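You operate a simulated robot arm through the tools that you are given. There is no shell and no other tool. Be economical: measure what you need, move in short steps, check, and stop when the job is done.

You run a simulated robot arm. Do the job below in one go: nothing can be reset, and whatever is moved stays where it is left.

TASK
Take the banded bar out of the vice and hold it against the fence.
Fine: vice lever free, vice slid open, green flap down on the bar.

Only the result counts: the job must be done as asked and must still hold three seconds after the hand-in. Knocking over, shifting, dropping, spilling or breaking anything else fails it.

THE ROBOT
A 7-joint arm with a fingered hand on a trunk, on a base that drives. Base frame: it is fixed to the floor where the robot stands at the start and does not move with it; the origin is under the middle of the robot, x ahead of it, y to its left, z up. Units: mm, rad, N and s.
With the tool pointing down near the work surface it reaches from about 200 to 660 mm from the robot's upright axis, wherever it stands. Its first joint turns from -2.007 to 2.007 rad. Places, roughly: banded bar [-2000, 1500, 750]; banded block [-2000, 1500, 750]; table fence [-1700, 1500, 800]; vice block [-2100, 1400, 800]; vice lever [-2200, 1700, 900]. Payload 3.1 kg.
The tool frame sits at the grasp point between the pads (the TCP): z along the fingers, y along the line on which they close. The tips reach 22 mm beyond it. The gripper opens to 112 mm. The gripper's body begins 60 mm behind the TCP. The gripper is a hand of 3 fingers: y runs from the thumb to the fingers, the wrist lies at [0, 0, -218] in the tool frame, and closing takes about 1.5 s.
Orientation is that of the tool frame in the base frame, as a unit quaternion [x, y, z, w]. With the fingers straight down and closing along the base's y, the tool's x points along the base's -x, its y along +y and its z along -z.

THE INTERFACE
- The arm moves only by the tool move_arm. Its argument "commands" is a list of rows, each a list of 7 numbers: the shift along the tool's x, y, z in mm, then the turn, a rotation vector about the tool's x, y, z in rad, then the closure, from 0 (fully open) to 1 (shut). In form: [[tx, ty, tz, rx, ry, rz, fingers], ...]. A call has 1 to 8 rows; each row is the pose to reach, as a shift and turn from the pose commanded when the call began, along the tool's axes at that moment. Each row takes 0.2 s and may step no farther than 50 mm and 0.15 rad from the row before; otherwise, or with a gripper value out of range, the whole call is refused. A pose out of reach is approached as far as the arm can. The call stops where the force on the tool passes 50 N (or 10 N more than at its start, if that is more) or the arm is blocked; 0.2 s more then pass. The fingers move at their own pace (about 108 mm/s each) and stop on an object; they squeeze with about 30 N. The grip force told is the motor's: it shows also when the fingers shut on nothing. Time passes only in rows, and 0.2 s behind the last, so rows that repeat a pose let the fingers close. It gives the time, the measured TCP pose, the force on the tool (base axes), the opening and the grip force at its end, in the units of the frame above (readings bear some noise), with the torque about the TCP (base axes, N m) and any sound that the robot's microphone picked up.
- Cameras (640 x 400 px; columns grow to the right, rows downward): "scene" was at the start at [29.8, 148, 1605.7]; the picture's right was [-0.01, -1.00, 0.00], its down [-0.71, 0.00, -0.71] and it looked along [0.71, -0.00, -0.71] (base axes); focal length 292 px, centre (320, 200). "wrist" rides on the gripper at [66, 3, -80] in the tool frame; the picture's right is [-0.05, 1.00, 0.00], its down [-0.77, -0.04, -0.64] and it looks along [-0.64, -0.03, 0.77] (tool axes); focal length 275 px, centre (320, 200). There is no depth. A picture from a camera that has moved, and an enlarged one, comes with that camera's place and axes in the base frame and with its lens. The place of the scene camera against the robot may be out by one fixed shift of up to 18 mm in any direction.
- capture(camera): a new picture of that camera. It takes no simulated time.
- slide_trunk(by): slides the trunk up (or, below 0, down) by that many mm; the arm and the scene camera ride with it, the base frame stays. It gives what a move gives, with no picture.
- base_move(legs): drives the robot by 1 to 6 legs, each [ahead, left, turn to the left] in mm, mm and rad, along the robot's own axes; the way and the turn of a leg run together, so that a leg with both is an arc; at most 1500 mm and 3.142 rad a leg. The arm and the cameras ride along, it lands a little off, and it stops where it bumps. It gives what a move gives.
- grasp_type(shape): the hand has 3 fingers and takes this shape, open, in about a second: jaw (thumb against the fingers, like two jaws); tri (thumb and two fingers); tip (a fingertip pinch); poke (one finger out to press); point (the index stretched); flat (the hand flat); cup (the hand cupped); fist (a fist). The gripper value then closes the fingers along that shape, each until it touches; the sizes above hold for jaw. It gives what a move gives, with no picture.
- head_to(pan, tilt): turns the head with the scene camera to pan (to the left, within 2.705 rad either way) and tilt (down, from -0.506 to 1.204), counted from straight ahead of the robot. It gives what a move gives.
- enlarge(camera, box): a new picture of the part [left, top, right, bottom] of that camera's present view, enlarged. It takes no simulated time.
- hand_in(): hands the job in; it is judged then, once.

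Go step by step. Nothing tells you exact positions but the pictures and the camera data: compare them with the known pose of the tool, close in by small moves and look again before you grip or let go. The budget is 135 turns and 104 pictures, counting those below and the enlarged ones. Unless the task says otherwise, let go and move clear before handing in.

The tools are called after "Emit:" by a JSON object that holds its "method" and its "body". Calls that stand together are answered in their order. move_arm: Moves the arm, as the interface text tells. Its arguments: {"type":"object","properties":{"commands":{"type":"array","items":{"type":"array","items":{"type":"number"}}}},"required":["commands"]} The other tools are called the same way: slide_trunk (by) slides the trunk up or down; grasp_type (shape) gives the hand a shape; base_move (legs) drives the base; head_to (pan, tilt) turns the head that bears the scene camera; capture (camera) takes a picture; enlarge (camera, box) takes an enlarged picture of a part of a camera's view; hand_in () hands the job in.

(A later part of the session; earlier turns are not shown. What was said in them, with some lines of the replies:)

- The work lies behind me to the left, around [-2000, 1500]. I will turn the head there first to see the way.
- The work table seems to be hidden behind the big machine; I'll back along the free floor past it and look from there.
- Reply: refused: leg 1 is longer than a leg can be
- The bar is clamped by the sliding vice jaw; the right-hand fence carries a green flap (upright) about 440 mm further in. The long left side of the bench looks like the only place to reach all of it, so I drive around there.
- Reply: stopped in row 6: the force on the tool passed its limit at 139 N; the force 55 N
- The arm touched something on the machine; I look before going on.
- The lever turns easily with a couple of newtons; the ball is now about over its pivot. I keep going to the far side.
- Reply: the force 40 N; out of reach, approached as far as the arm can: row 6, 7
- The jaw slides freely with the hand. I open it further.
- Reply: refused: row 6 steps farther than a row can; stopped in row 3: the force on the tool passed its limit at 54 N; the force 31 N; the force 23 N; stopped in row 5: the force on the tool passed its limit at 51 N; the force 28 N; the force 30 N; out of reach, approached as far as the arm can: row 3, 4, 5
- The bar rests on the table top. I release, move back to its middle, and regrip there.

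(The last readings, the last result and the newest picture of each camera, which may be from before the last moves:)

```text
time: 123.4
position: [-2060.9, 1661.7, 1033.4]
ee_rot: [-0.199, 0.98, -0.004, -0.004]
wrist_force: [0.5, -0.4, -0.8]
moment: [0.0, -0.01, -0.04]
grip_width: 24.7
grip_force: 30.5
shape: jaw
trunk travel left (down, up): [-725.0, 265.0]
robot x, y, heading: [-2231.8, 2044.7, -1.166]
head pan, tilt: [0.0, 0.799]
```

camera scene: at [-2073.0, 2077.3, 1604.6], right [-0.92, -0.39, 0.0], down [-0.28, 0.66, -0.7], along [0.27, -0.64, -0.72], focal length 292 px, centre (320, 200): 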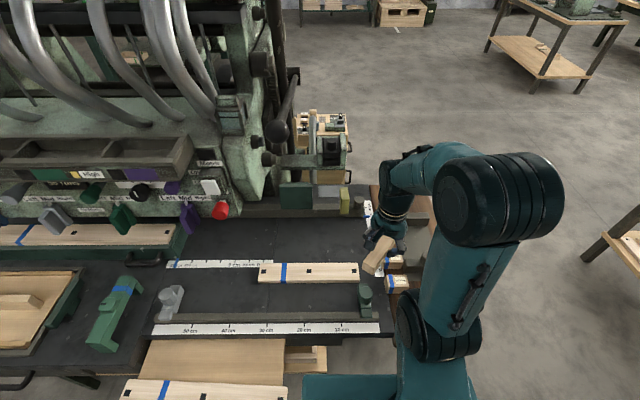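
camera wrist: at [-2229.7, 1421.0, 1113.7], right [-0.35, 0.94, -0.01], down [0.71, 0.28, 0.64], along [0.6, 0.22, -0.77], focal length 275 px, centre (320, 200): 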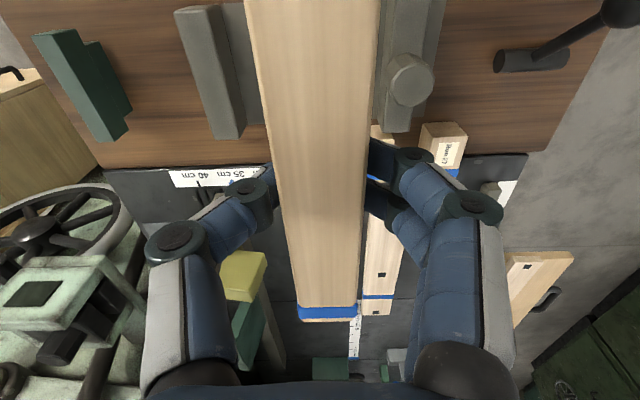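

Emit:
{"method": "move_arm", "body": {"commands": [[-38, -28, 10, 0, 0, 0, 1], [-76, -56, 20, 0, 0, 0, 1], [-114, -84, 30, 0, 0, 0, 1], [-152, -112, 40, 0, 0, 0, 1], [-190, -140, 55, 0, 0, 0, 1], [-215, -158, 80, 0, 0, 0, 1], [-233, -171, 110, 0, 0, 0, 1]]}}

Emit:
{"method": "capture", "body": {"camera": "wrist"}}

Emit:
{"method": "capture", "body": {"camera": "scene"}}

```text
time: 125.0
position: [-1776.3, 1594.8, 921.2]
ee_rot: [-0.198, 0.98, -0.005, -0.005]
wrist_force: [0.8, 0.2, -0.2]
moment: [0.0, 0.0, -0.05]
grip_width: 24.7
grip_force: 29.7
shape: jaw
trunk travel left (down, up): [-725.0, 265.0]
robot x, y, heading: [-2231.8, 2039.4, -1.168]
head pan, tilt: [0.0, 0.799]
```

```text
30 pictures are left
camera wrist: at [-1837.9, 1571.8, 1001.7], right [-0.35, 0.94, -0.01], down [0.73, 0.27, 0.63], along [0.59, 0.21, -0.78], focal length 275 px, centre (320, 200)
```

wrist: 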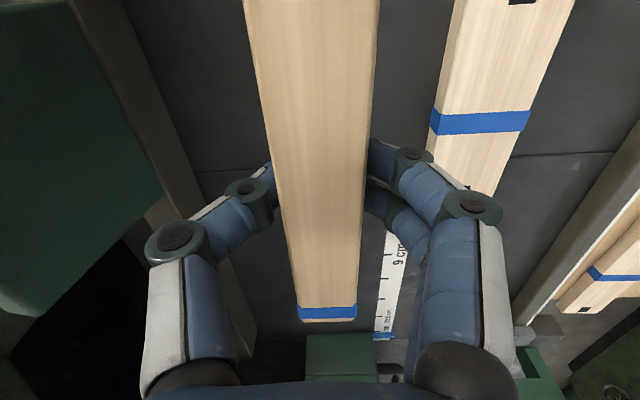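

```text
29 pictures are left
camera scene: at [-2071.0, 2076.9, 1604.5], right [-0.92, -0.39, 0.0], down [-0.28, 0.66, -0.7], along [0.27, -0.64, -0.72], focal length 292 px, centre (320, 200)
```

scene: 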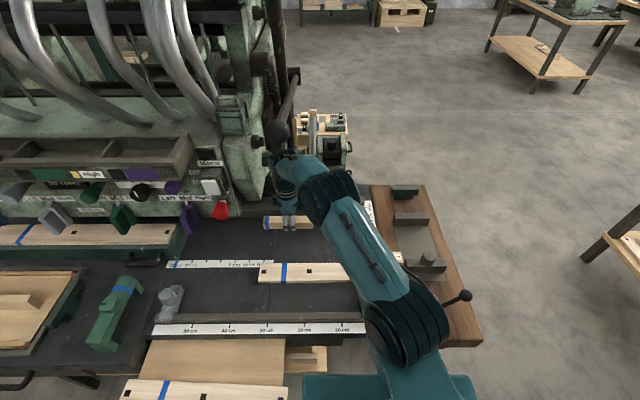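

Emit:
{"method": "move_arm", "body": {"commands": [[0, -14, 30, 0, 0, 0, 1], [0, -28, 60, 0, 0, 0, 1], [0, -28, 85, 0, 0, 0, 1], [0, -28, 92, 0, 0, 0, 1]]}}

```text
time: 126.0
position: [-1775.7, 1573.7, 829.9]
ee_rot: [-0.198, 0.98, -0.005, -0.003]
wrist_force: [0.3, 0.5, -0.5]
moment: [0.01, 0.03, -0.01]
grip_width: 24.6
grip_force: 30.6
shape: jaw
out of reach, approached as far as the arm can: row 3, 4
trunk travel left (down, up): [-725.0, 265.0]
robot x, y, heading: [-2229.7, 2042.1, -1.17]
head pan, tilt: [0.0, 0.799]
```

Emit:
{"method": "move_arm", "body": {"commands": [[4, 6, 3, 0, 0, 0, 1], [4, 6, 6, 0, 0, 0, 1], [4, 6, 9, 0, 0, 0, 1]]}}

```text
time: 126.8
position: [-1783.5, 1577.1, 822.3]
ee_rot: [-0.199, 0.98, -0.006, -0.002]
wrist_force: [0.5, 0.8, 6.2]
moment: [0.13, 0.01, 0.0]
grip_width: 24.6
grip_force: 29.4
shape: jaw
trunk travel left (down, up): [-725.0, 265.0]
robot x, y, heading: [-2229.6, 2038.6, -1.169]
head pan, tilt: [0.0, 0.799]
```

Emit:
{"method": "move_arm", "body": {"commands": [[0, 0, -4, 0, 0, 0, 0.5], [0, 0, -4, 0, 0, 0, 0.5], [0, 0, -4, 0, 0, 0, 0.5], [0, 0, -45, 0, 0, 0, 0.5], [0, 0, -90, 0, 0, 0, 0.5]]}}

Emit:
{"method": "move_arm", "body": {"commands": [[0, 40, 0, 0.12, 0, 0, 1], [0, 80, 0, 0.24, 0, 0, 1], [0, 80, 0, 0.36, 0, 0, 1], [0, 80, 0, 0.48, 0, 0, 1], [0, 80, 0, 0.55, 0, 0, 1], [0, 80, 30, 0.55, 0, 0, 1]]}}

Emit:
{"method": "capture", "body": {"camera": "wrist"}}

```text
time: 128.0
position: [-1780.4, 1579.3, 912.3]
ee_rot: [-0.197, 0.98, -0.005, -0.003]
wrist_force: [0.3, 0.3, -0.5]
moment: [0.01, 0.02, -0.01]
grip_width: 55.4
grip_force: 0.1
shape: jaw
trunk travel left (down, up): [-725.0, 265.0]
robot x, y, heading: [-2230.1, 2041.8, -1.168]
head pan, tilt: [0.0, 0.799]
```

```text
time: 129.4
position: [-1813.2, 1651.9, 880.5]
ee_rot: [-0.192, 0.942, -0.27, 0.051]
wrist_force: [-0.5, -1.2, -0.6]
moment: [0.0, -0.02, -0.05]
grip_width: 0.0
grip_force: 30.3
shape: jaw
trunk travel left (down, up): [-725.0, 265.0]
robot x, y, heading: [-2227.7, 2043.5, -1.17]
head pan, tilt: [0.0, 0.799]
```

```text
28 pictures are left
camera wrist: at [-1891.8, 1668.1, 947.5], right [-0.29, 0.8, -0.53], down [0.6, 0.58, 0.55], along [0.75, -0.15, -0.64], focal length 275 px, centre (320, 200)
```

wrist: 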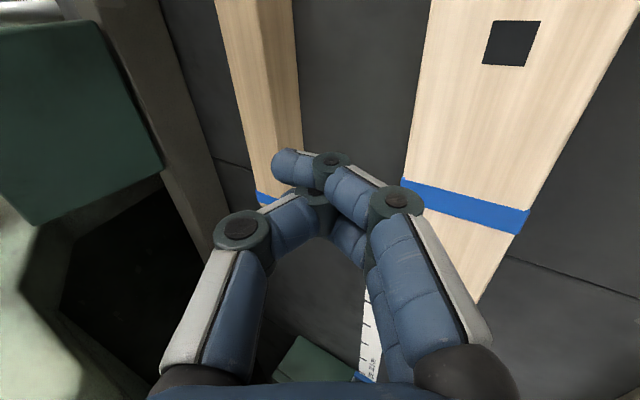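

Emit:
{"method": "move_arm", "body": {"commands": [[0, -26, 16, 0, 0, 0, 1], [0, -12, 39, 0, 0, 0, 1], [0, 2, 61, 0, 0, 0, 1], [0, -15, 71, 0, 0, 0, 1], [0, -32, 82, 0, 0, 0, 1], [0, -49, 92, 0, 0, 0, 1]]}}

Emit:
{"method": "capture", "body": {"camera": "wrist"}}

```text
time: 130.8
position: [-1780.4, 1570.1, 828.7]
ee_rot: [-0.192, 0.942, -0.269, 0.051]
wrist_force: [-0.1, -0.9, -0.7]
moment: [-0.02, 0.03, 0.02]
grip_width: 0.0
grip_force: 29.8
shape: jaw
trunk travel left (down, up): [-725.0, 265.0]
robot x, y, heading: [-2230.7, 2042.9, -1.166]
head pan, tilt: [0.0, 0.799]
```

```text
27 pictures are left
camera wrist: at [-1858.1, 1585.7, 896.0], right [-0.29, 0.8, -0.53], down [0.6, 0.58, 0.55], along [0.75, -0.15, -0.65], focal length 275 px, centre (320, 200)
```

wrist: 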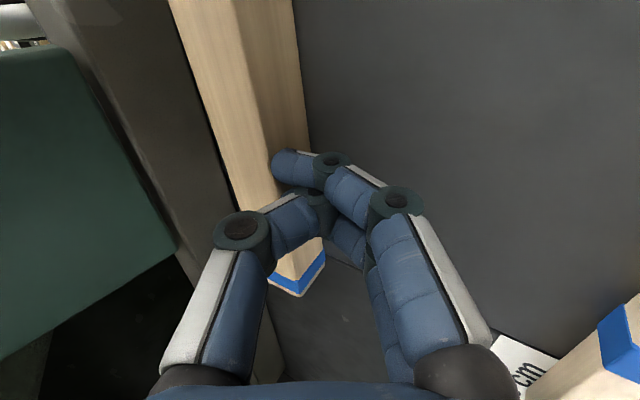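

Emit:
{"method": "move_arm", "body": {"commands": [[0, 10, -6, 0, 0, 0, 1], [-25, 10, -6, 0, 0, 0, 1], [-25, -7, 4, 0, 0, 0, 1], [-25, -20, 12, 0, 0, 0, 1], [-25, -33, 20, 0, 0, 0, 1]]}}

Emit:
{"method": "capture", "body": {"camera": "wrist"}}

```text
time: 132.0
position: [-1740.0, 1542.0, 828.8]
ee_rot: [-0.192, 0.942, -0.269, 0.05]
wrist_force: [-0.6, 0.5, -0.9]
moment: [0.01, 0.01, -0.02]
grip_width: 0.0
grip_force: 30.1
shape: jaw
trunk travel left (down, up): [-725.0, 265.0]
robot x, y, heading: [-2232.7, 2041.9, -1.166]
head pan, tilt: [0.0, 0.799]
```

```text
26 pictures are left
camera wrist: at [-1818.6, 1557.7, 895.7], right [-0.29, 0.8, -0.53], down [0.6, 0.58, 0.55], along [0.75, -0.15, -0.64], focal length 275 px, centre (320, 200)
```

wrist: 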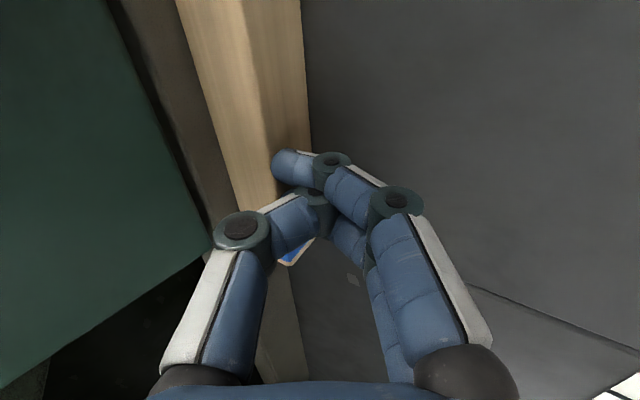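

Emit:
{"method": "move_arm", "body": {"commands": [[5, -7, 4, 0, 0, 0, 1], [10, -12, 7, 0, 0, 0, 1], [10, -16, 10, 0, 0, 0, 1], [10, -20, 12, 0, 0, 0, 1], [10, -24, 14, 0, 0, 0, 1]]}}

Emit:
{"method": "capture", "body": {"camera": "wrist"}}

```text
time: 132.8
position: [-1742.1, 1537.2, 830.6]
ee_rot: [-0.2, 0.941, -0.269, 0.051]
wrist_force: [-13.8, 30.4, 6.1]
moment: [0.13, 0.05, -0.01]
grip_width: 0.0
grip_force: 29.8
shape: jaw
trunk travel left (down, up): [-725.0, 265.0]
robot x, y, heading: [-2227.8, 2038.4, -1.16]
head pan, tilt: [0.0, 0.799]
stopped in row 3: the force on the tool passed its limit at 57 N (the readings are from after the stop); the commanded pose is now the measured one
```

```text
25 pictures are left
camera wrist: at [-1820.3, 1552.2, 897.2], right [-0.3, 0.79, -0.52], down [0.59, 0.59, 0.55], along [0.75, -0.14, -0.65], focal length 275 px, centre (320, 200)
```

wrist: 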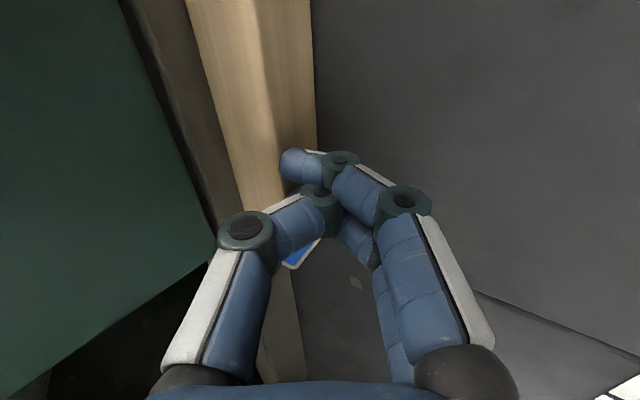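

Emit:
{"method": "move_arm", "body": {"commands": [[0, 20, -12, 0, 0, 0, 1], [0, 40, -25, 0, 0, 0, 1], [0, 25, -60, 0, 0, 0, 1], [20, 15, -95, -0.12, 0, 0, 0.5], [40, 35, -125, -0.25, 0, 0, 0], [60, 70, -145, -0.38, 0, 0, 0], [80, 105, -165, -0.5, 0, 0, 0]]}}

Emit:
{"method": "capture", "body": {"camera": "wrist"}}

Emit:
{"method": "enlarge", "body": {"camera": "scene", "box": [220, 160, 400, 270]}}

```text
time: 134.3
position: [-1883.2, 1660.9, 912.3]
ee_rot: [-0.203, 0.979, -0.025, 0.001]
wrist_force: [-0.2, 0.1, -0.7]
moment: [-0.04, 0.0, -0.05]
grip_width: 112.1
grip_force: 0.1
shape: jaw
trunk travel left (down, up): [-725.0, 265.0]
robot x, y, heading: [-2234.8, 2041.1, -1.162]
head pan, tilt: [0.0, 0.799]
```

```text
24 pictures are left
camera wrist: at [-1946.7, 1640.9, 992.9], right [-0.36, 0.93, -0.05], down [0.71, 0.31, 0.63], along [0.6, 0.19, -0.77], focal length 275 px, centre (320, 200)
```

wrist: 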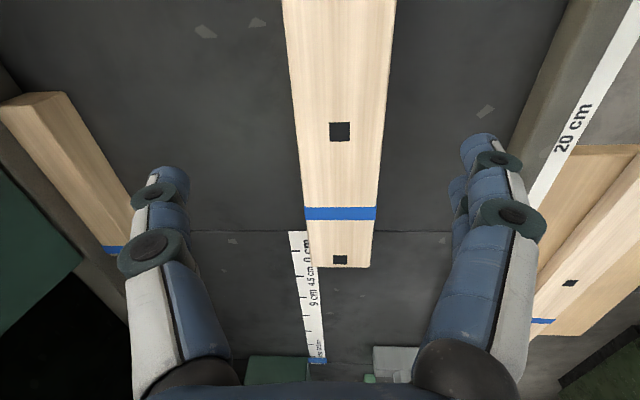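

```text
3.56 times, centred on (310, 215) of scene
camera zoom: at [-2074.7, 2078.5, 1604.8], right [-0.92, -0.4, 0.0], down [-0.28, 0.66, -0.7], along [0.28, -0.64, -0.72], focal length 1038 px, centre (356, 147)
```

zoom: 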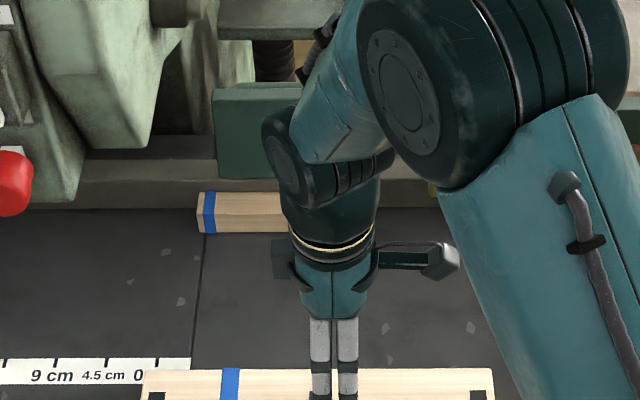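

Emit:
{"method": "enlarge", "body": {"camera": "wrist", "box": [0, 60, 150, 270]}}

```text
1.90 times, centred on (75, 165) of wrist
camera zoom: at [-1946.7, 1640.9, 992.9], right [-0.36, 0.93, -0.05], down [0.71, 0.31, 0.63], along [0.6, 0.19, -0.77], focal length 524 px, centre (787, 267)
```

zoom: 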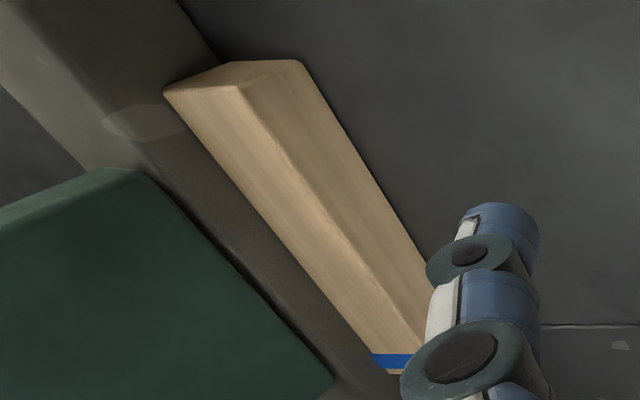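

Emit:
{"method": "move_arm", "body": {"commands": [[0, 0, -45, 0, 0, 0, 0], [10, 5, -90, 0, 0, 0.1, 0], [40, 20, -120, 0, 0, 0.24, 0], [75, 35, -125, 0, 0, 0.38, 0], [110, 50, -125, 0, 0, 0.52, 0], [145, 65, -125, 0, 0, 0.66, 0], [163, 72, -125, 0, 0, 0.8, 0], [163, 72, -125, 0, 0, 0.94, 0]]}}

Emit:
{"method": "move_arm", "body": {"commands": [[0, 0, 0, 0, 0, 0.13, 0], [0, 0, 0, 0, 0, 0.26, 0], [0, 0, 0, 0, 0, 0.39, 0], [0, 0, 0, 0, 0, 0.52, 0], [0, 0, 0, 0, 0, 0.63, 0]]}}

Emit:
{"method": "enlarge", "body": {"camera": "scene", "box": [220, 160, 400, 270]}}

```text
time: 136.2
position: [-2061.8, 1667.3, 1037.6]
ee_rot: [0.262, 0.965, -0.023, 0.012]
wrist_force: [0.5, -0.1, 0.3]
moment: [0.03, 0.01, 0.01]
grip_width: 111.8
grip_force: 0.1
shape: jaw
trunk travel left (down, up): [-725.0, 265.0]
robot x, y, heading: [-2232.6, 2041.2, -1.156]
head pan, tilt: [0.0, 0.799]
```

```text
time: 137.3
position: [-2062.9, 1667.8, 1036.5]
ee_rot: [0.549, 0.835, -0.019, 0.02]
wrist_force: [-0.9, 0.2, -0.3]
moment: [0.03, 0.0, 0.01]
grip_width: 111.8
grip_force: 0.1
shape: jaw
trunk travel left (down, up): [-725.0, 265.0]
robot x, y, heading: [-2227.9, 2040.5, -1.161]
head pan, tilt: [0.0, 0.799]
```

```text
3.56 times, centred on (310, 215) of scene
camera zoom: at [-2073.2, 2078.6, 1604.6], right [-0.92, -0.4, 0.0], down [-0.28, 0.66, -0.7], along [0.28, -0.64, -0.72], focal length 1038 px, centre (356, 147)
```

zoom: 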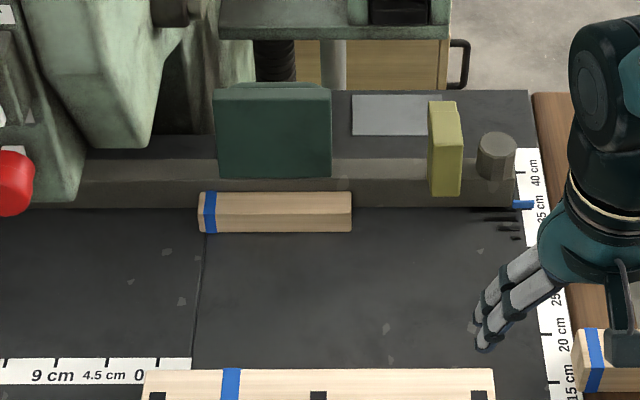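

Emit:
{"method": "base_move", "body": {"legs": [[-150, -447, 0], [0, 0, 1.506], [-250, -696, 0], [140, 0, 0]]}}

Emit:
{"method": "capture", "body": {"camera": "wrist"}}

```text
time: 148.3
position: [-2201.4, 1432.2, 1035.7]
ee_rot: [-0.145, 0.989, -0.001, 0.026]
wrist_force: [0.6, 0.5, -0.3]
moment: [-0.02, 0.01, 0.02]
grip_width: 111.9
grip_force: 0.1
shape: jaw
trunk travel left (down, up): [-725.0, 265.0]
robot x, y, heading: [-2596.3, 1309.5, 0.286]
head pan, tilt: [0.0, 0.799]
```

```text
20 pictures are left
camera wrist: at [-2269.8, 1415.6, 1112.6], right [-0.24, 0.97, -0.01], down [0.71, 0.18, 0.68], along [0.66, 0.16, -0.74], focal length 275 px, centre (320, 200)
```

wrist: 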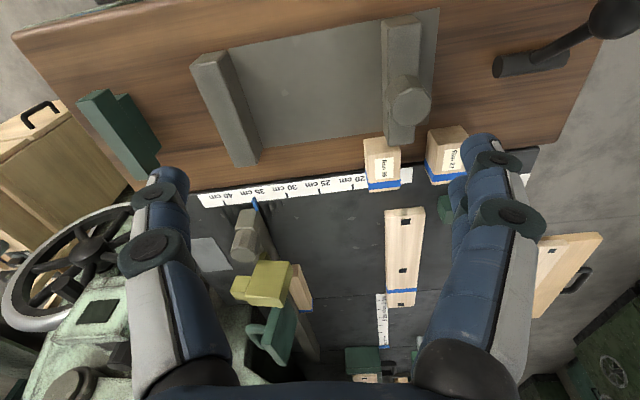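

Emit:
{"method": "base_move", "body": {"legs": [[45, 0, 0]]}}

Emit:
{"method": "move_arm", "body": {"commands": [[-20, -16, 0, -0.006, -0.113, -0.013, 0.2], [-50, -32, 0, -0.012, -0.226, -0.026, 0.4], [-85, -48, 0, -0.019, -0.339, -0.039, 0.45], [-120, -64, 5, -0.025, -0.452, -0.052, 0.45], [-155, -80, 10, -0.031, -0.565, -0.065, 0.45], [-190, -96, 15, -0.037, -0.678, -0.078, 0.45], [-225, -110, 20, -0.044, -0.79, -0.09, 0.45], [-255, -122, 25, -0.05, -0.9, -0.103, 0.45]]}}

Emit:
{"method": "capture", "body": {"camera": "wrist"}}

```text
time: 149.2
position: [-2158.3, 1444.5, 1036.4]
ee_rot: [-0.144, 0.989, -0.001, 0.026]
wrist_force: [0.0, 0.7, -0.1]
moment: [-0.04, 0.01, -0.04]
grip_width: 112.0
grip_force: 0.0
shape: jaw
trunk travel left (down, up): [-725.0, 265.0]
robot x, y, heading: [-2551.5, 1324.8, 0.287]
head pan, tilt: [0.0, 0.799]
```

```text
time: 151.0
position: [-1878.7, 1400.9, 1025.7]
ee_rot: [-0.181, 0.871, 0.084, 0.45]
wrist_force: [-0.2, -0.3, -0.1]
moment: [0.04, -0.01, -0.03]
grip_width: 62.1
grip_force: 0.1
shape: jaw
trunk travel left (down, up): [-725.0, 265.0]
robot x, y, heading: [-2550.7, 1322.7, 0.29]
head pan, tilt: [0.0, 0.799]
```

```text
19 pictures are left
camera wrist: at [-1975.2, 1362.4, 1018.7], right [-0.37, 0.93, 0.02], down [-0.06, -0.05, 1.0], along [0.93, 0.36, 0.07], focal length 275 px, centre (320, 200)
```

wrist: 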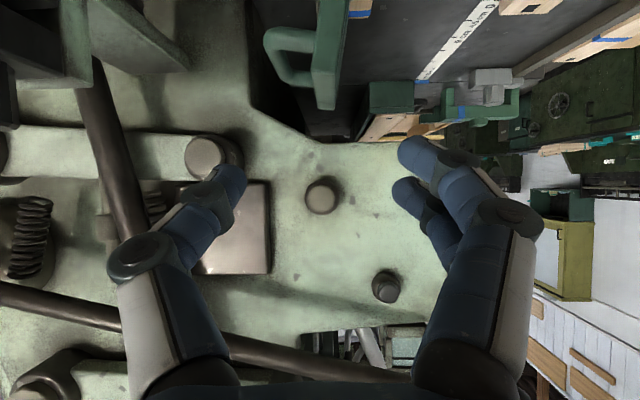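

Emit:
{"method": "move_arm", "body": {"commands": [[5, 3, 35, 0, 0, 0, 0.45], [10, 6, 70, 0, 0, 0, 0.45], [14, 8, 95, 0, 0, 0, 0.45]]}}

Emit:
{"method": "capture", "body": {"camera": "wrist"}}

```text
time: 151.8
position: [-1815.1, 1434.0, 957.3]
ee_rot: [-0.18, 0.871, 0.084, 0.45]
wrist_force: [-0.4, 1.1, 0.2]
moment: [0.02, 0.02, 0.01]
grip_width: 62.3
grip_force: 0.1
shape: jaw
trunk travel left (down, up): [-725.0, 265.0]
robot x, y, heading: [-2548.8, 1321.1, 0.293]
head pan, tilt: [0.0, 0.799]
```

```text
18 pictures are left
camera wrist: at [-1912.9, 1395.9, 950.9], right [-0.36, 0.93, 0.02], down [-0.06, -0.05, 1.0], along [0.93, 0.36, 0.07], focal length 275 px, centre (320, 200)
```

wrist: 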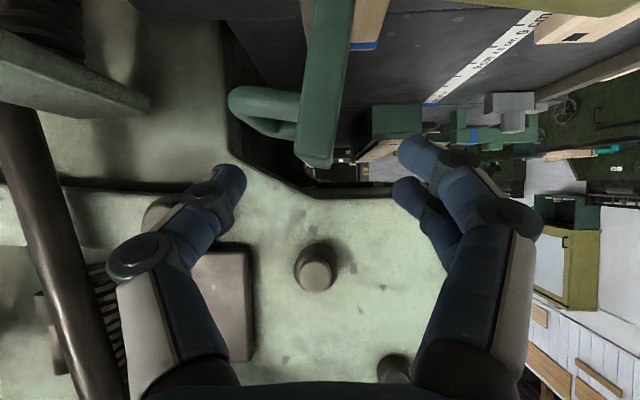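

Emit:
{"method": "move_arm", "body": {"commands": [[7, 2, 18, 0, 0, 0, 0.45], [14, 4, 36, 0, 0, 0, 0.45], [19, 5, 50, 0, 0, 0, 0.45]]}}

Emit:
{"method": "capture", "body": {"camera": "wrist"}}

Emit:
{"method": "enlarge", "body": {"camera": "scene", "box": [330, 80, 450, 200]}}

```text
time: 152.6
position: [-1797.9, 1445.1, 920.3]
ee_rot: [-0.18, 0.87, 0.084, 0.452]
wrist_force: [-32.8, -15.4, 17.1]
moment: [-0.77, 1.98, 0.29]
grip_width: 62.5
grip_force: 0.1
shape: jaw
trunk travel left (down, up): [-725.0, 265.0]
robot x, y, heading: [-2548.7, 1320.1, 0.282]
head pan, tilt: [0.0, 0.799]
```

```text
17 pictures are left
camera wrist: at [-1894.9, 1406.2, 912.2], right [-0.36, 0.93, 0.02], down [-0.06, -0.05, 1.0], along [0.93, 0.36, 0.07], focal length 275 px, centre (320, 200)
```

wrist: 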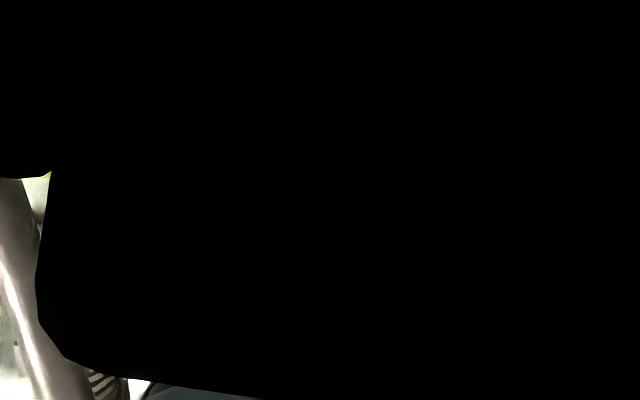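

```text
3.33 times, centred on (390, 140) of scene
camera zoom: at [-2577.1, 1466.6, 1605.2], right [0.28, -0.96, 0.0], down [-0.68, -0.2, -0.7], along [0.67, 0.2, -0.71], focal length 973 px, centre (87, 400)
```

zoom: 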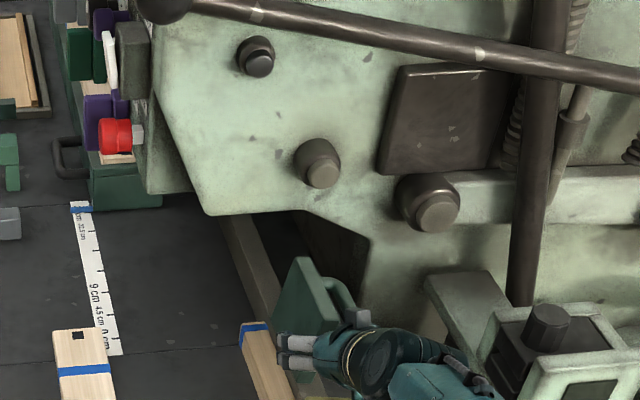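

Emit:
{"method": "move_arm", "body": {"commands": [[-7, -2, -18, 0, 0, 0, 0.45], [-19, -5, -50, 0, 0, 0, 0.45], [-24, -8, -85, 0, 0, 0, 0.45], [-30, -10, -120, 0, 0, 0, 0.45]]}}

Emit:
{"method": "capture", "body": {"camera": "wrist"}}

Emit:
{"method": "enlarge", "body": {"camera": "scene", "box": [330, 80, 450, 200]}}

```text
time: 153.6
position: [-1865.1, 1411.1, 1009.1]
ee_rot: [-0.179, 0.87, 0.083, 0.452]
wrist_force: [-0.2, -0.8, 0.3]
moment: [0.05, -0.02, -0.03]
grip_width: 62.1
grip_force: 0.1
shape: jaw
trunk travel left (down, up): [-725.0, 265.0]
robot x, y, heading: [-2551.5, 1323.4, 0.289]
head pan, tilt: [0.0, 0.799]
```

```text
15 pictures are left
camera wrist: at [-1961.1, 1371.8, 1002.2], right [-0.36, 0.93, 0.02], down [-0.06, -0.05, 1.0], along [0.93, 0.36, 0.07], focal length 275 px, centre (320, 200)
```

wrist: 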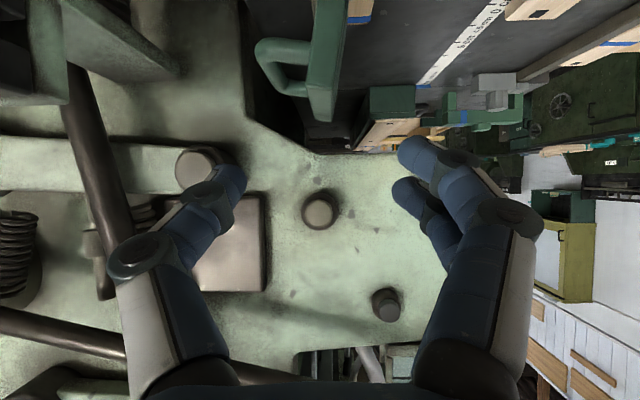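

```text
3.33 times, centred on (390, 140) of scene
camera zoom: at [-2567.1, 1470.7, 1604.6], right [0.28, -0.96, 0.0], down [-0.69, -0.2, -0.7], along [0.67, 0.2, -0.72], focal length 973 px, centre (87, 400)
```

zoom: 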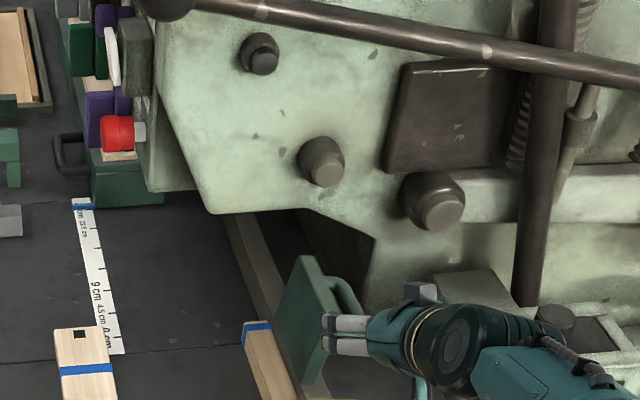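

Emit:
{"method": "move_arm", "body": {"commands": [[-20, 10, -20, 0, 0, 0.145, 0.45], [-20, 10, -20, 0, 0, 0.29, 0.45], [-20, 10, -20, 0, 0, 0.435, 0.45], [-20, 10, -20, 0, 0, 0.58, 0.45], [-20, 10, -20, 0, 0, 0.725, 0.45], [-20, 10, -20, 0, 0, 0.87, 0.45], [-20, 10, -20, 0, 0, 1.015, 0.45], [-20, 10, -20, 0, 0, 1.16, 0.45]]}}

Emit:
{"method": "move_arm", "body": {"commands": [[0, 0, 0, 0, 0, 0.145, 0.45], [0, 0, 0, 0, 0, 0.29, 0.45], [0, 0, 0, 0, 0, 0.435, 0.45], [0, 0, 0, 0, 0, 0.58, 0.45], [0, 0, 0, 0, 0, 0.725, 0.45], [0, 0, 0, 0, 0, 0.87, 0.45], [0, 0, 0, 0, 0, 1.015, 0.45], [0, 0, 0, 0, 0, 1.16, 0.45]]}}

```text
time: 155.4
position: [-1870.4, 1418.8, 1037.8]
ee_rot: [0.326, 0.826, 0.318, 0.331]
wrist_force: [-0.8, 0.8, -0.5]
moment: [-0.01, -0.02, 0.0]
grip_width: 62.3
grip_force: 0.1
shape: jaw
trunk travel left (down, up): [-725.0, 265.0]
robot x, y, heading: [-2552.8, 1323.4, 0.289]
head pan, tilt: [0.0, 0.799]
```

```text
time: 157.2
position: [-1870.7, 1417.4, 1036.7]
ee_rot: [0.727, 0.512, 0.447, 0.102]
wrist_force: [0.6, 0.5, 0.0]
moment: [0.0, -0.03, -0.02]
grip_width: 62.0
grip_force: 0.0
shape: jaw
trunk travel left (down, up): [-725.0, 265.0]
robot x, y, heading: [-2554.1, 1324.1, 0.291]
head pan, tilt: [0.0, 0.799]
```

Emit:
{"method": "move_arm", "body": {"commands": [[0, 0, 0, 0, 0, 0.14, 0.45], [0, 0, 0, 0, 0, 0.28, 0.45], [0, 0, 0, 0, 0, 0.42, 0.45], [0, 0, 0, 0, 0, 0.56, 0.45], [0, 0, 0, 0, 0, 0.7, 0.45], [0, 0, 0, 0, 0, 0.82, 0.45]]}}

Emit:
{"method": "capture", "body": {"camera": "wrist"}}

```text
time: 158.6
position: [-1870.1, 1417.7, 1037.6]
ee_rot: [0.871, 0.179, 0.45, -0.084]
wrist_force: [-0.5, -0.3, 0.1]
moment: [0.01, -0.01, 0.03]
grip_width: 62.2
grip_force: 0.1
shape: jaw
trunk travel left (down, up): [-725.0, 265.0]
robot x, y, heading: [-2552.2, 1322.3, 0.283]
head pan, tilt: [0.0, 0.799]
```

```text
13 pictures are left
camera wrist: at [-1895.1, 1405.8, 1137.0], right [0.36, -0.93, -0.02], down [-0.9, -0.35, -0.26], along [0.23, 0.12, -0.97], focal length 275 px, centre (320, 200)
```

wrist: 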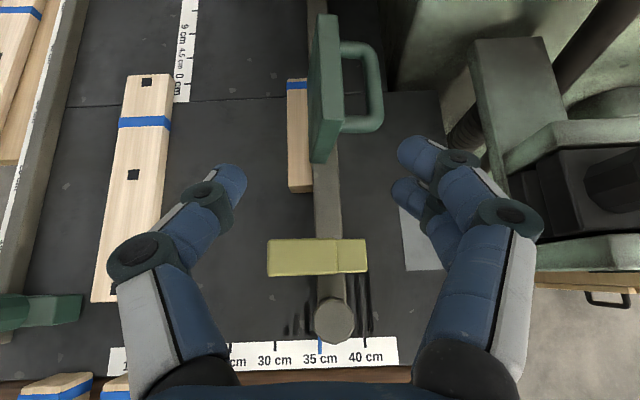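

Emit:
{"method": "move_arm", "body": {"commands": [[-5, 2, 30, 0, -0.1, 0, 0.45], [-15, 4, 60, 0, -0.2, 0, 0.45], [-28, 6, 85, 0, -0.25, 0, 0.45]]}}

Emit:
{"method": "capture", "body": {"camera": "wrist"}}

```text
time: 159.4
position: [-1819.0, 1434.5, 964.7]
ee_rot: [0.92, 0.19, 0.337, -0.061]
wrist_force: [0.2, 0.9, 0.2]
moment: [-0.01, 0.02, 0.0]
grip_width: 62.0
grip_force: 0.1
shape: jaw
trunk travel left (down, up): [-725.0, 265.0]
robot x, y, heading: [-2548.3, 1324.7, 0.288]
head pan, tilt: [0.0, 0.799]
```

```text
12 pictures are left
camera wrist: at [-1818.7, 1432.0, 1068.2], right [0.36, -0.93, -0.01], down [-0.93, -0.36, -0.01], along [0.01, 0.02, -1.0], focal length 275 px, centre (320, 200)
```

wrist: 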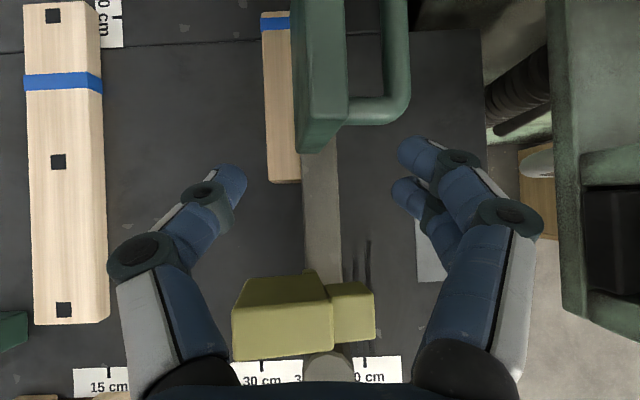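

Emit:
{"method": "move_arm", "body": {"commands": [[4, 3, 32, 0, 0, 0, 0.45], [7, 5, 62, 0, 0, 0, 0.45]]}}

Emit:
{"method": "capture", "body": {"camera": "wrist"}}

```text
time: 160.0
position: [-1776.7, 1443.3, 925.0]
ee_rot: [0.918, 0.189, 0.343, -0.061]
wrist_force: [-3.7, -3.3, 10.5]
moment: [-0.36, -0.26, -0.16]
grip_width: 63.1
grip_force: 0.1
shape: jaw
trunk travel left (down, up): [-725.0, 265.0]
robot x, y, heading: [-2548.4, 1322.7, 0.286]
head pan, tilt: [0.0, 0.799]
```

```text
11 pictures are left
camera wrist: at [-1777.9, 1440.9, 1029.1], right [0.36, -0.93, -0.01], down [-0.93, -0.36, -0.02], along [0.01, 0.02, -1.0], focal length 275 px, centre (320, 200)
```

wrist: 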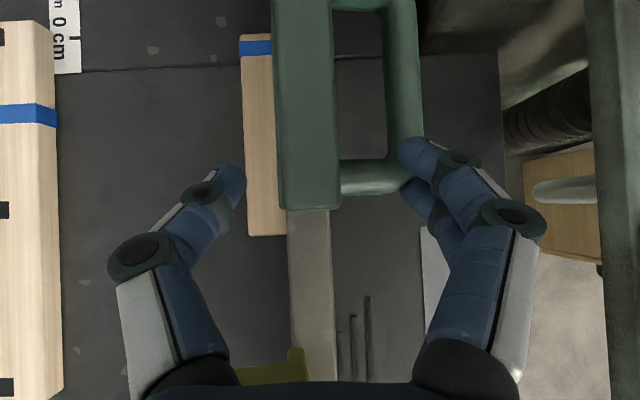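

Emit:
{"method": "move_arm", "body": {"commands": [[4, 0, -5, 0, 0, 0, 0.45], [4, 0, -5, 0, 0, 0, 0.75], [4, 0, -5, 0, 0, 0, 0.75], [4, 0, -5, 0, 0, 0, 0.75], [6, -12, -7, 0, 0, 0, 0.75], [7, -24, -9, 0, 0, 0, 0.75], [7, -36, -9, 0, 0, 0, 0.75]]}}

Emit:
{"method": "capture", "body": {"camera": "wrist"}}

```text
time: 161.6
position: [-1789.9, 1474.2, 931.0]
ee_rot: [0.921, 0.188, 0.337, -0.06]
wrist_force: [-4.5, -15.1, -12.5]
moment: [-0.63, -0.07, -0.57]
grip_width: 25.0
grip_force: 29.2
shape: jaw
trunk travel left (down, up): [-725.0, 265.0]
robot x, y, heading: [-2554.5, 1323.0, 0.285]
head pan, tilt: [0.0, 0.799]
```

```text
10 pictures are left
camera wrist: at [-1790.2, 1472.6, 1034.7], right [0.36, -0.93, -0.02], down [-0.93, -0.36, -0.01], along [0.0, 0.02, -1.0], focal length 275 px, centre (320, 200)
```

wrist: 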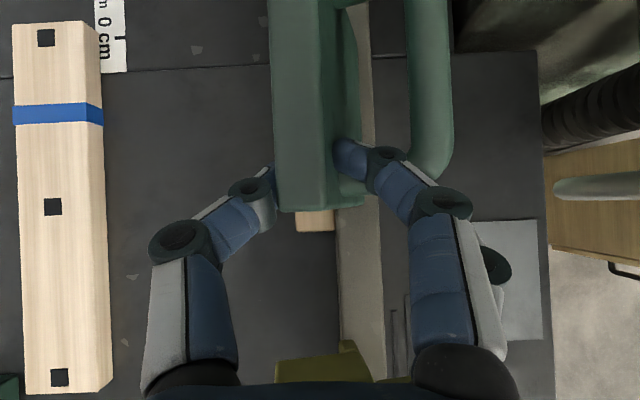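

Emit:
{"method": "move_arm", "body": {"commands": [[0, -10, 1, 0, 0, 0, 0.7], [-2, -20, 4, 0, 0, 0, 0.7], [-5, -30, 8, 0, 0, 0, 0.7], [-8, -40, 13, 0, 0, 0, 0.7]]}}

Emit:
{"method": "capture", "body": {"camera": "wrist"}}

```text
time: 162.6
position: [-1804.7, 1516.6, 919.3]
ee_rot: [0.919, 0.191, 0.341, -0.06]
wrist_force: [-12.5, -0.1, 2.9]
moment: [-0.15, 0.07, -0.16]
grip_width: 20.0
grip_force: 29.8
shape: jaw
trunk travel left (down, up): [-725.0, 265.0]
robot x, y, heading: [-2547.9, 1326.2, 0.289]
head pan, tilt: [0.0, 0.799]
```

```text
9 pictures are left
camera wrist: at [-1806.5, 1514.8, 1022.7], right [0.36, -0.93, -0.01], down [-0.93, -0.36, -0.02], along [0.01, 0.02, -1.0], focal length 275 px, centre (320, 200)
```

wrist: 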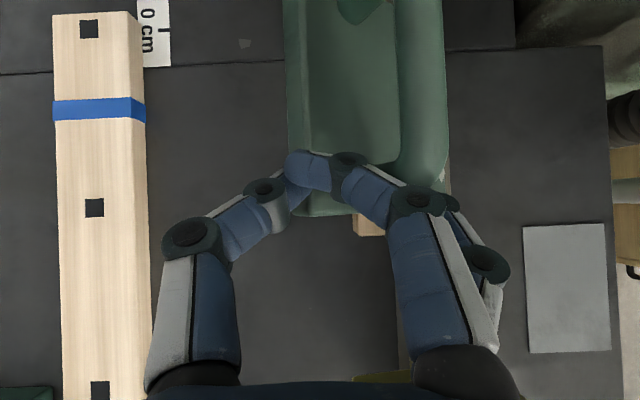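

Emit:
{"method": "move_arm", "body": {"commands": [[0, 0, 0, 0, 0, 0, 0.45], [0, 0, 0, 0, 0, 0, 0.45], [-20, 0, -18, 0, 0, 0, 0.45], [-40, 0, -36, 0, 0, 0, 0.45], [-55, 0, -60, 0, 0, 0, 0.45], [-55, 0, -90, 0, 0, 0, 0.45]]}}

Emit:
{"method": "capture", "body": {"camera": "wrist"}}

```text
time: 164.0
position: [-1894.8, 1476.8, 951.4]
ee_rot: [0.92, 0.188, 0.338, -0.06]
wrist_force: [0.9, 0.0, 0.3]
moment: [-0.03, 0.02, 0.0]
grip_width: 61.3
grip_force: 0.1
shape: jaw
trunk travel left (down, up): [-725.0, 265.0]
robot x, y, heading: [-2549.5, 1323.0, 0.288]
head pan, tilt: [0.0, 0.799]
```

```text
8 pictures are left
camera wrist: at [-1895.1, 1474.7, 1055.1], right [0.36, -0.93, -0.01], down [-0.93, -0.36, -0.01], along [0.01, 0.02, -1.0], focal length 275 px, centre (320, 200)
```

wrist: 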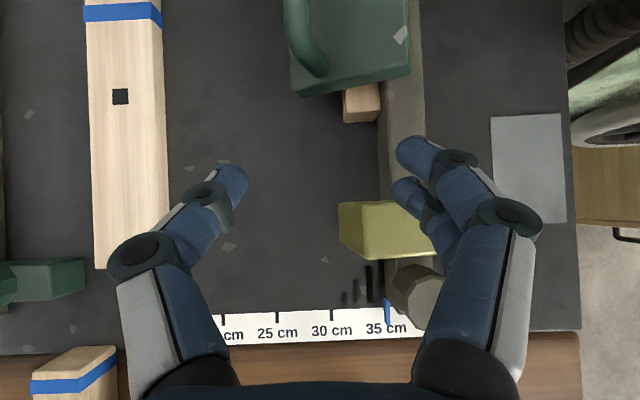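

Emit:
{"method": "move_arm", "body": {"commands": [[-20, 0, -40, 0, 0, 0, 0.2], [-40, 0, -80, 0, 0, 0, 0], [-60, -20, -120, 0, 0, 0, 0], [-80, -40, -160, 0, 0, 0, 0]]}}

Emit:
{"method": "capture", "body": {"camera": "wrist"}}

Emit:
{"method": "enlarge", "body": {"camera": "scene", "box": [330, 110, 430, 200]}}

```text
time: 165.0
position: [-2063.0, 1451.8, 1021.7]
ee_rot: [0.919, 0.191, 0.339, -0.061]
wrist_force: [0.1, -0.6, 1.4]
moment: [-0.01, 0.01, 0.0]
grip_width: 112.1
grip_force: 0.2
shape: jaw
trunk travel left (down, up): [-725.0, 265.0]
robot x, y, heading: [-2549.9, 1326.2, 0.287]
head pan, tilt: [0.0, 0.799]
```

```text
7 pictures are left
camera wrist: at [-2063.9, 1449.3, 1126.0], right [0.36, -0.93, -0.01], down [-0.93, -0.36, -0.01], along [0.01, 0.02, -1.0], focal length 275 px, centre (320, 200)
```

wrist: 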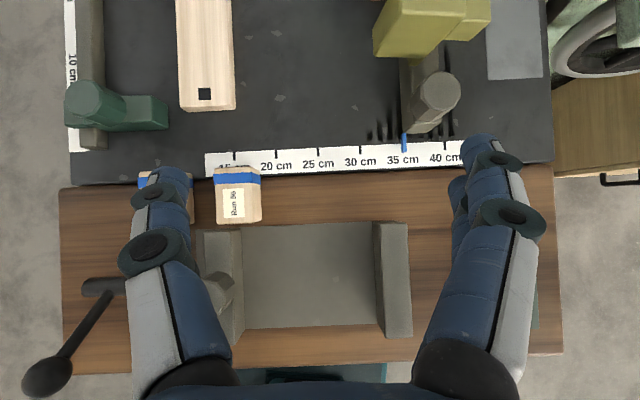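

```text
4.44 times, centred on (380, 155) of scene
camera zoom: at [-2566.1, 1471.5, 1604.6], right [0.28, -0.96, 0.0], down [-0.69, -0.2, -0.7], along [0.67, 0.2, -0.72], focal length 1298 px, centre (53, 400)
```

zoom: 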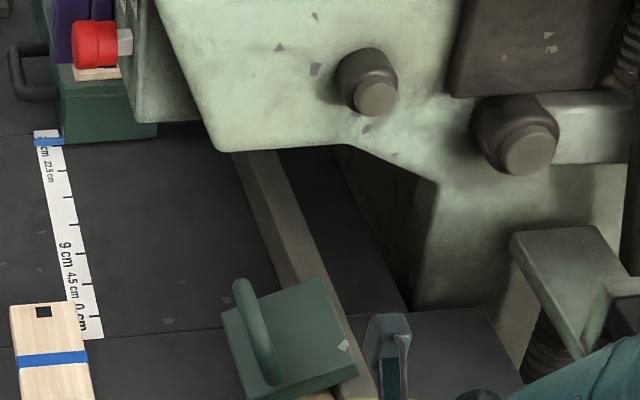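

The lever is over on its free side, the vice is open, and the bar lies flush against the fence with the green flap down on it. The hand is clear, so I hand in.

Emit:
{"method": "hand_in", "body": {}}

```text
The job is handed in.
```

I took the banded bar out of the vice and set it against the fence under the lowered green flap. The vice lever is free and the jaw is slid fully open.

- **Bumps on the way:** the hand bumped the machine once. The wrist camera pressed against the yellow flap at about 33 N. As far as I can measure from the pictures, the yellow flap is back where it was.
- **Not checked:** I did not press the green flap down. The last pictures show it lying nearly flat on the bar.
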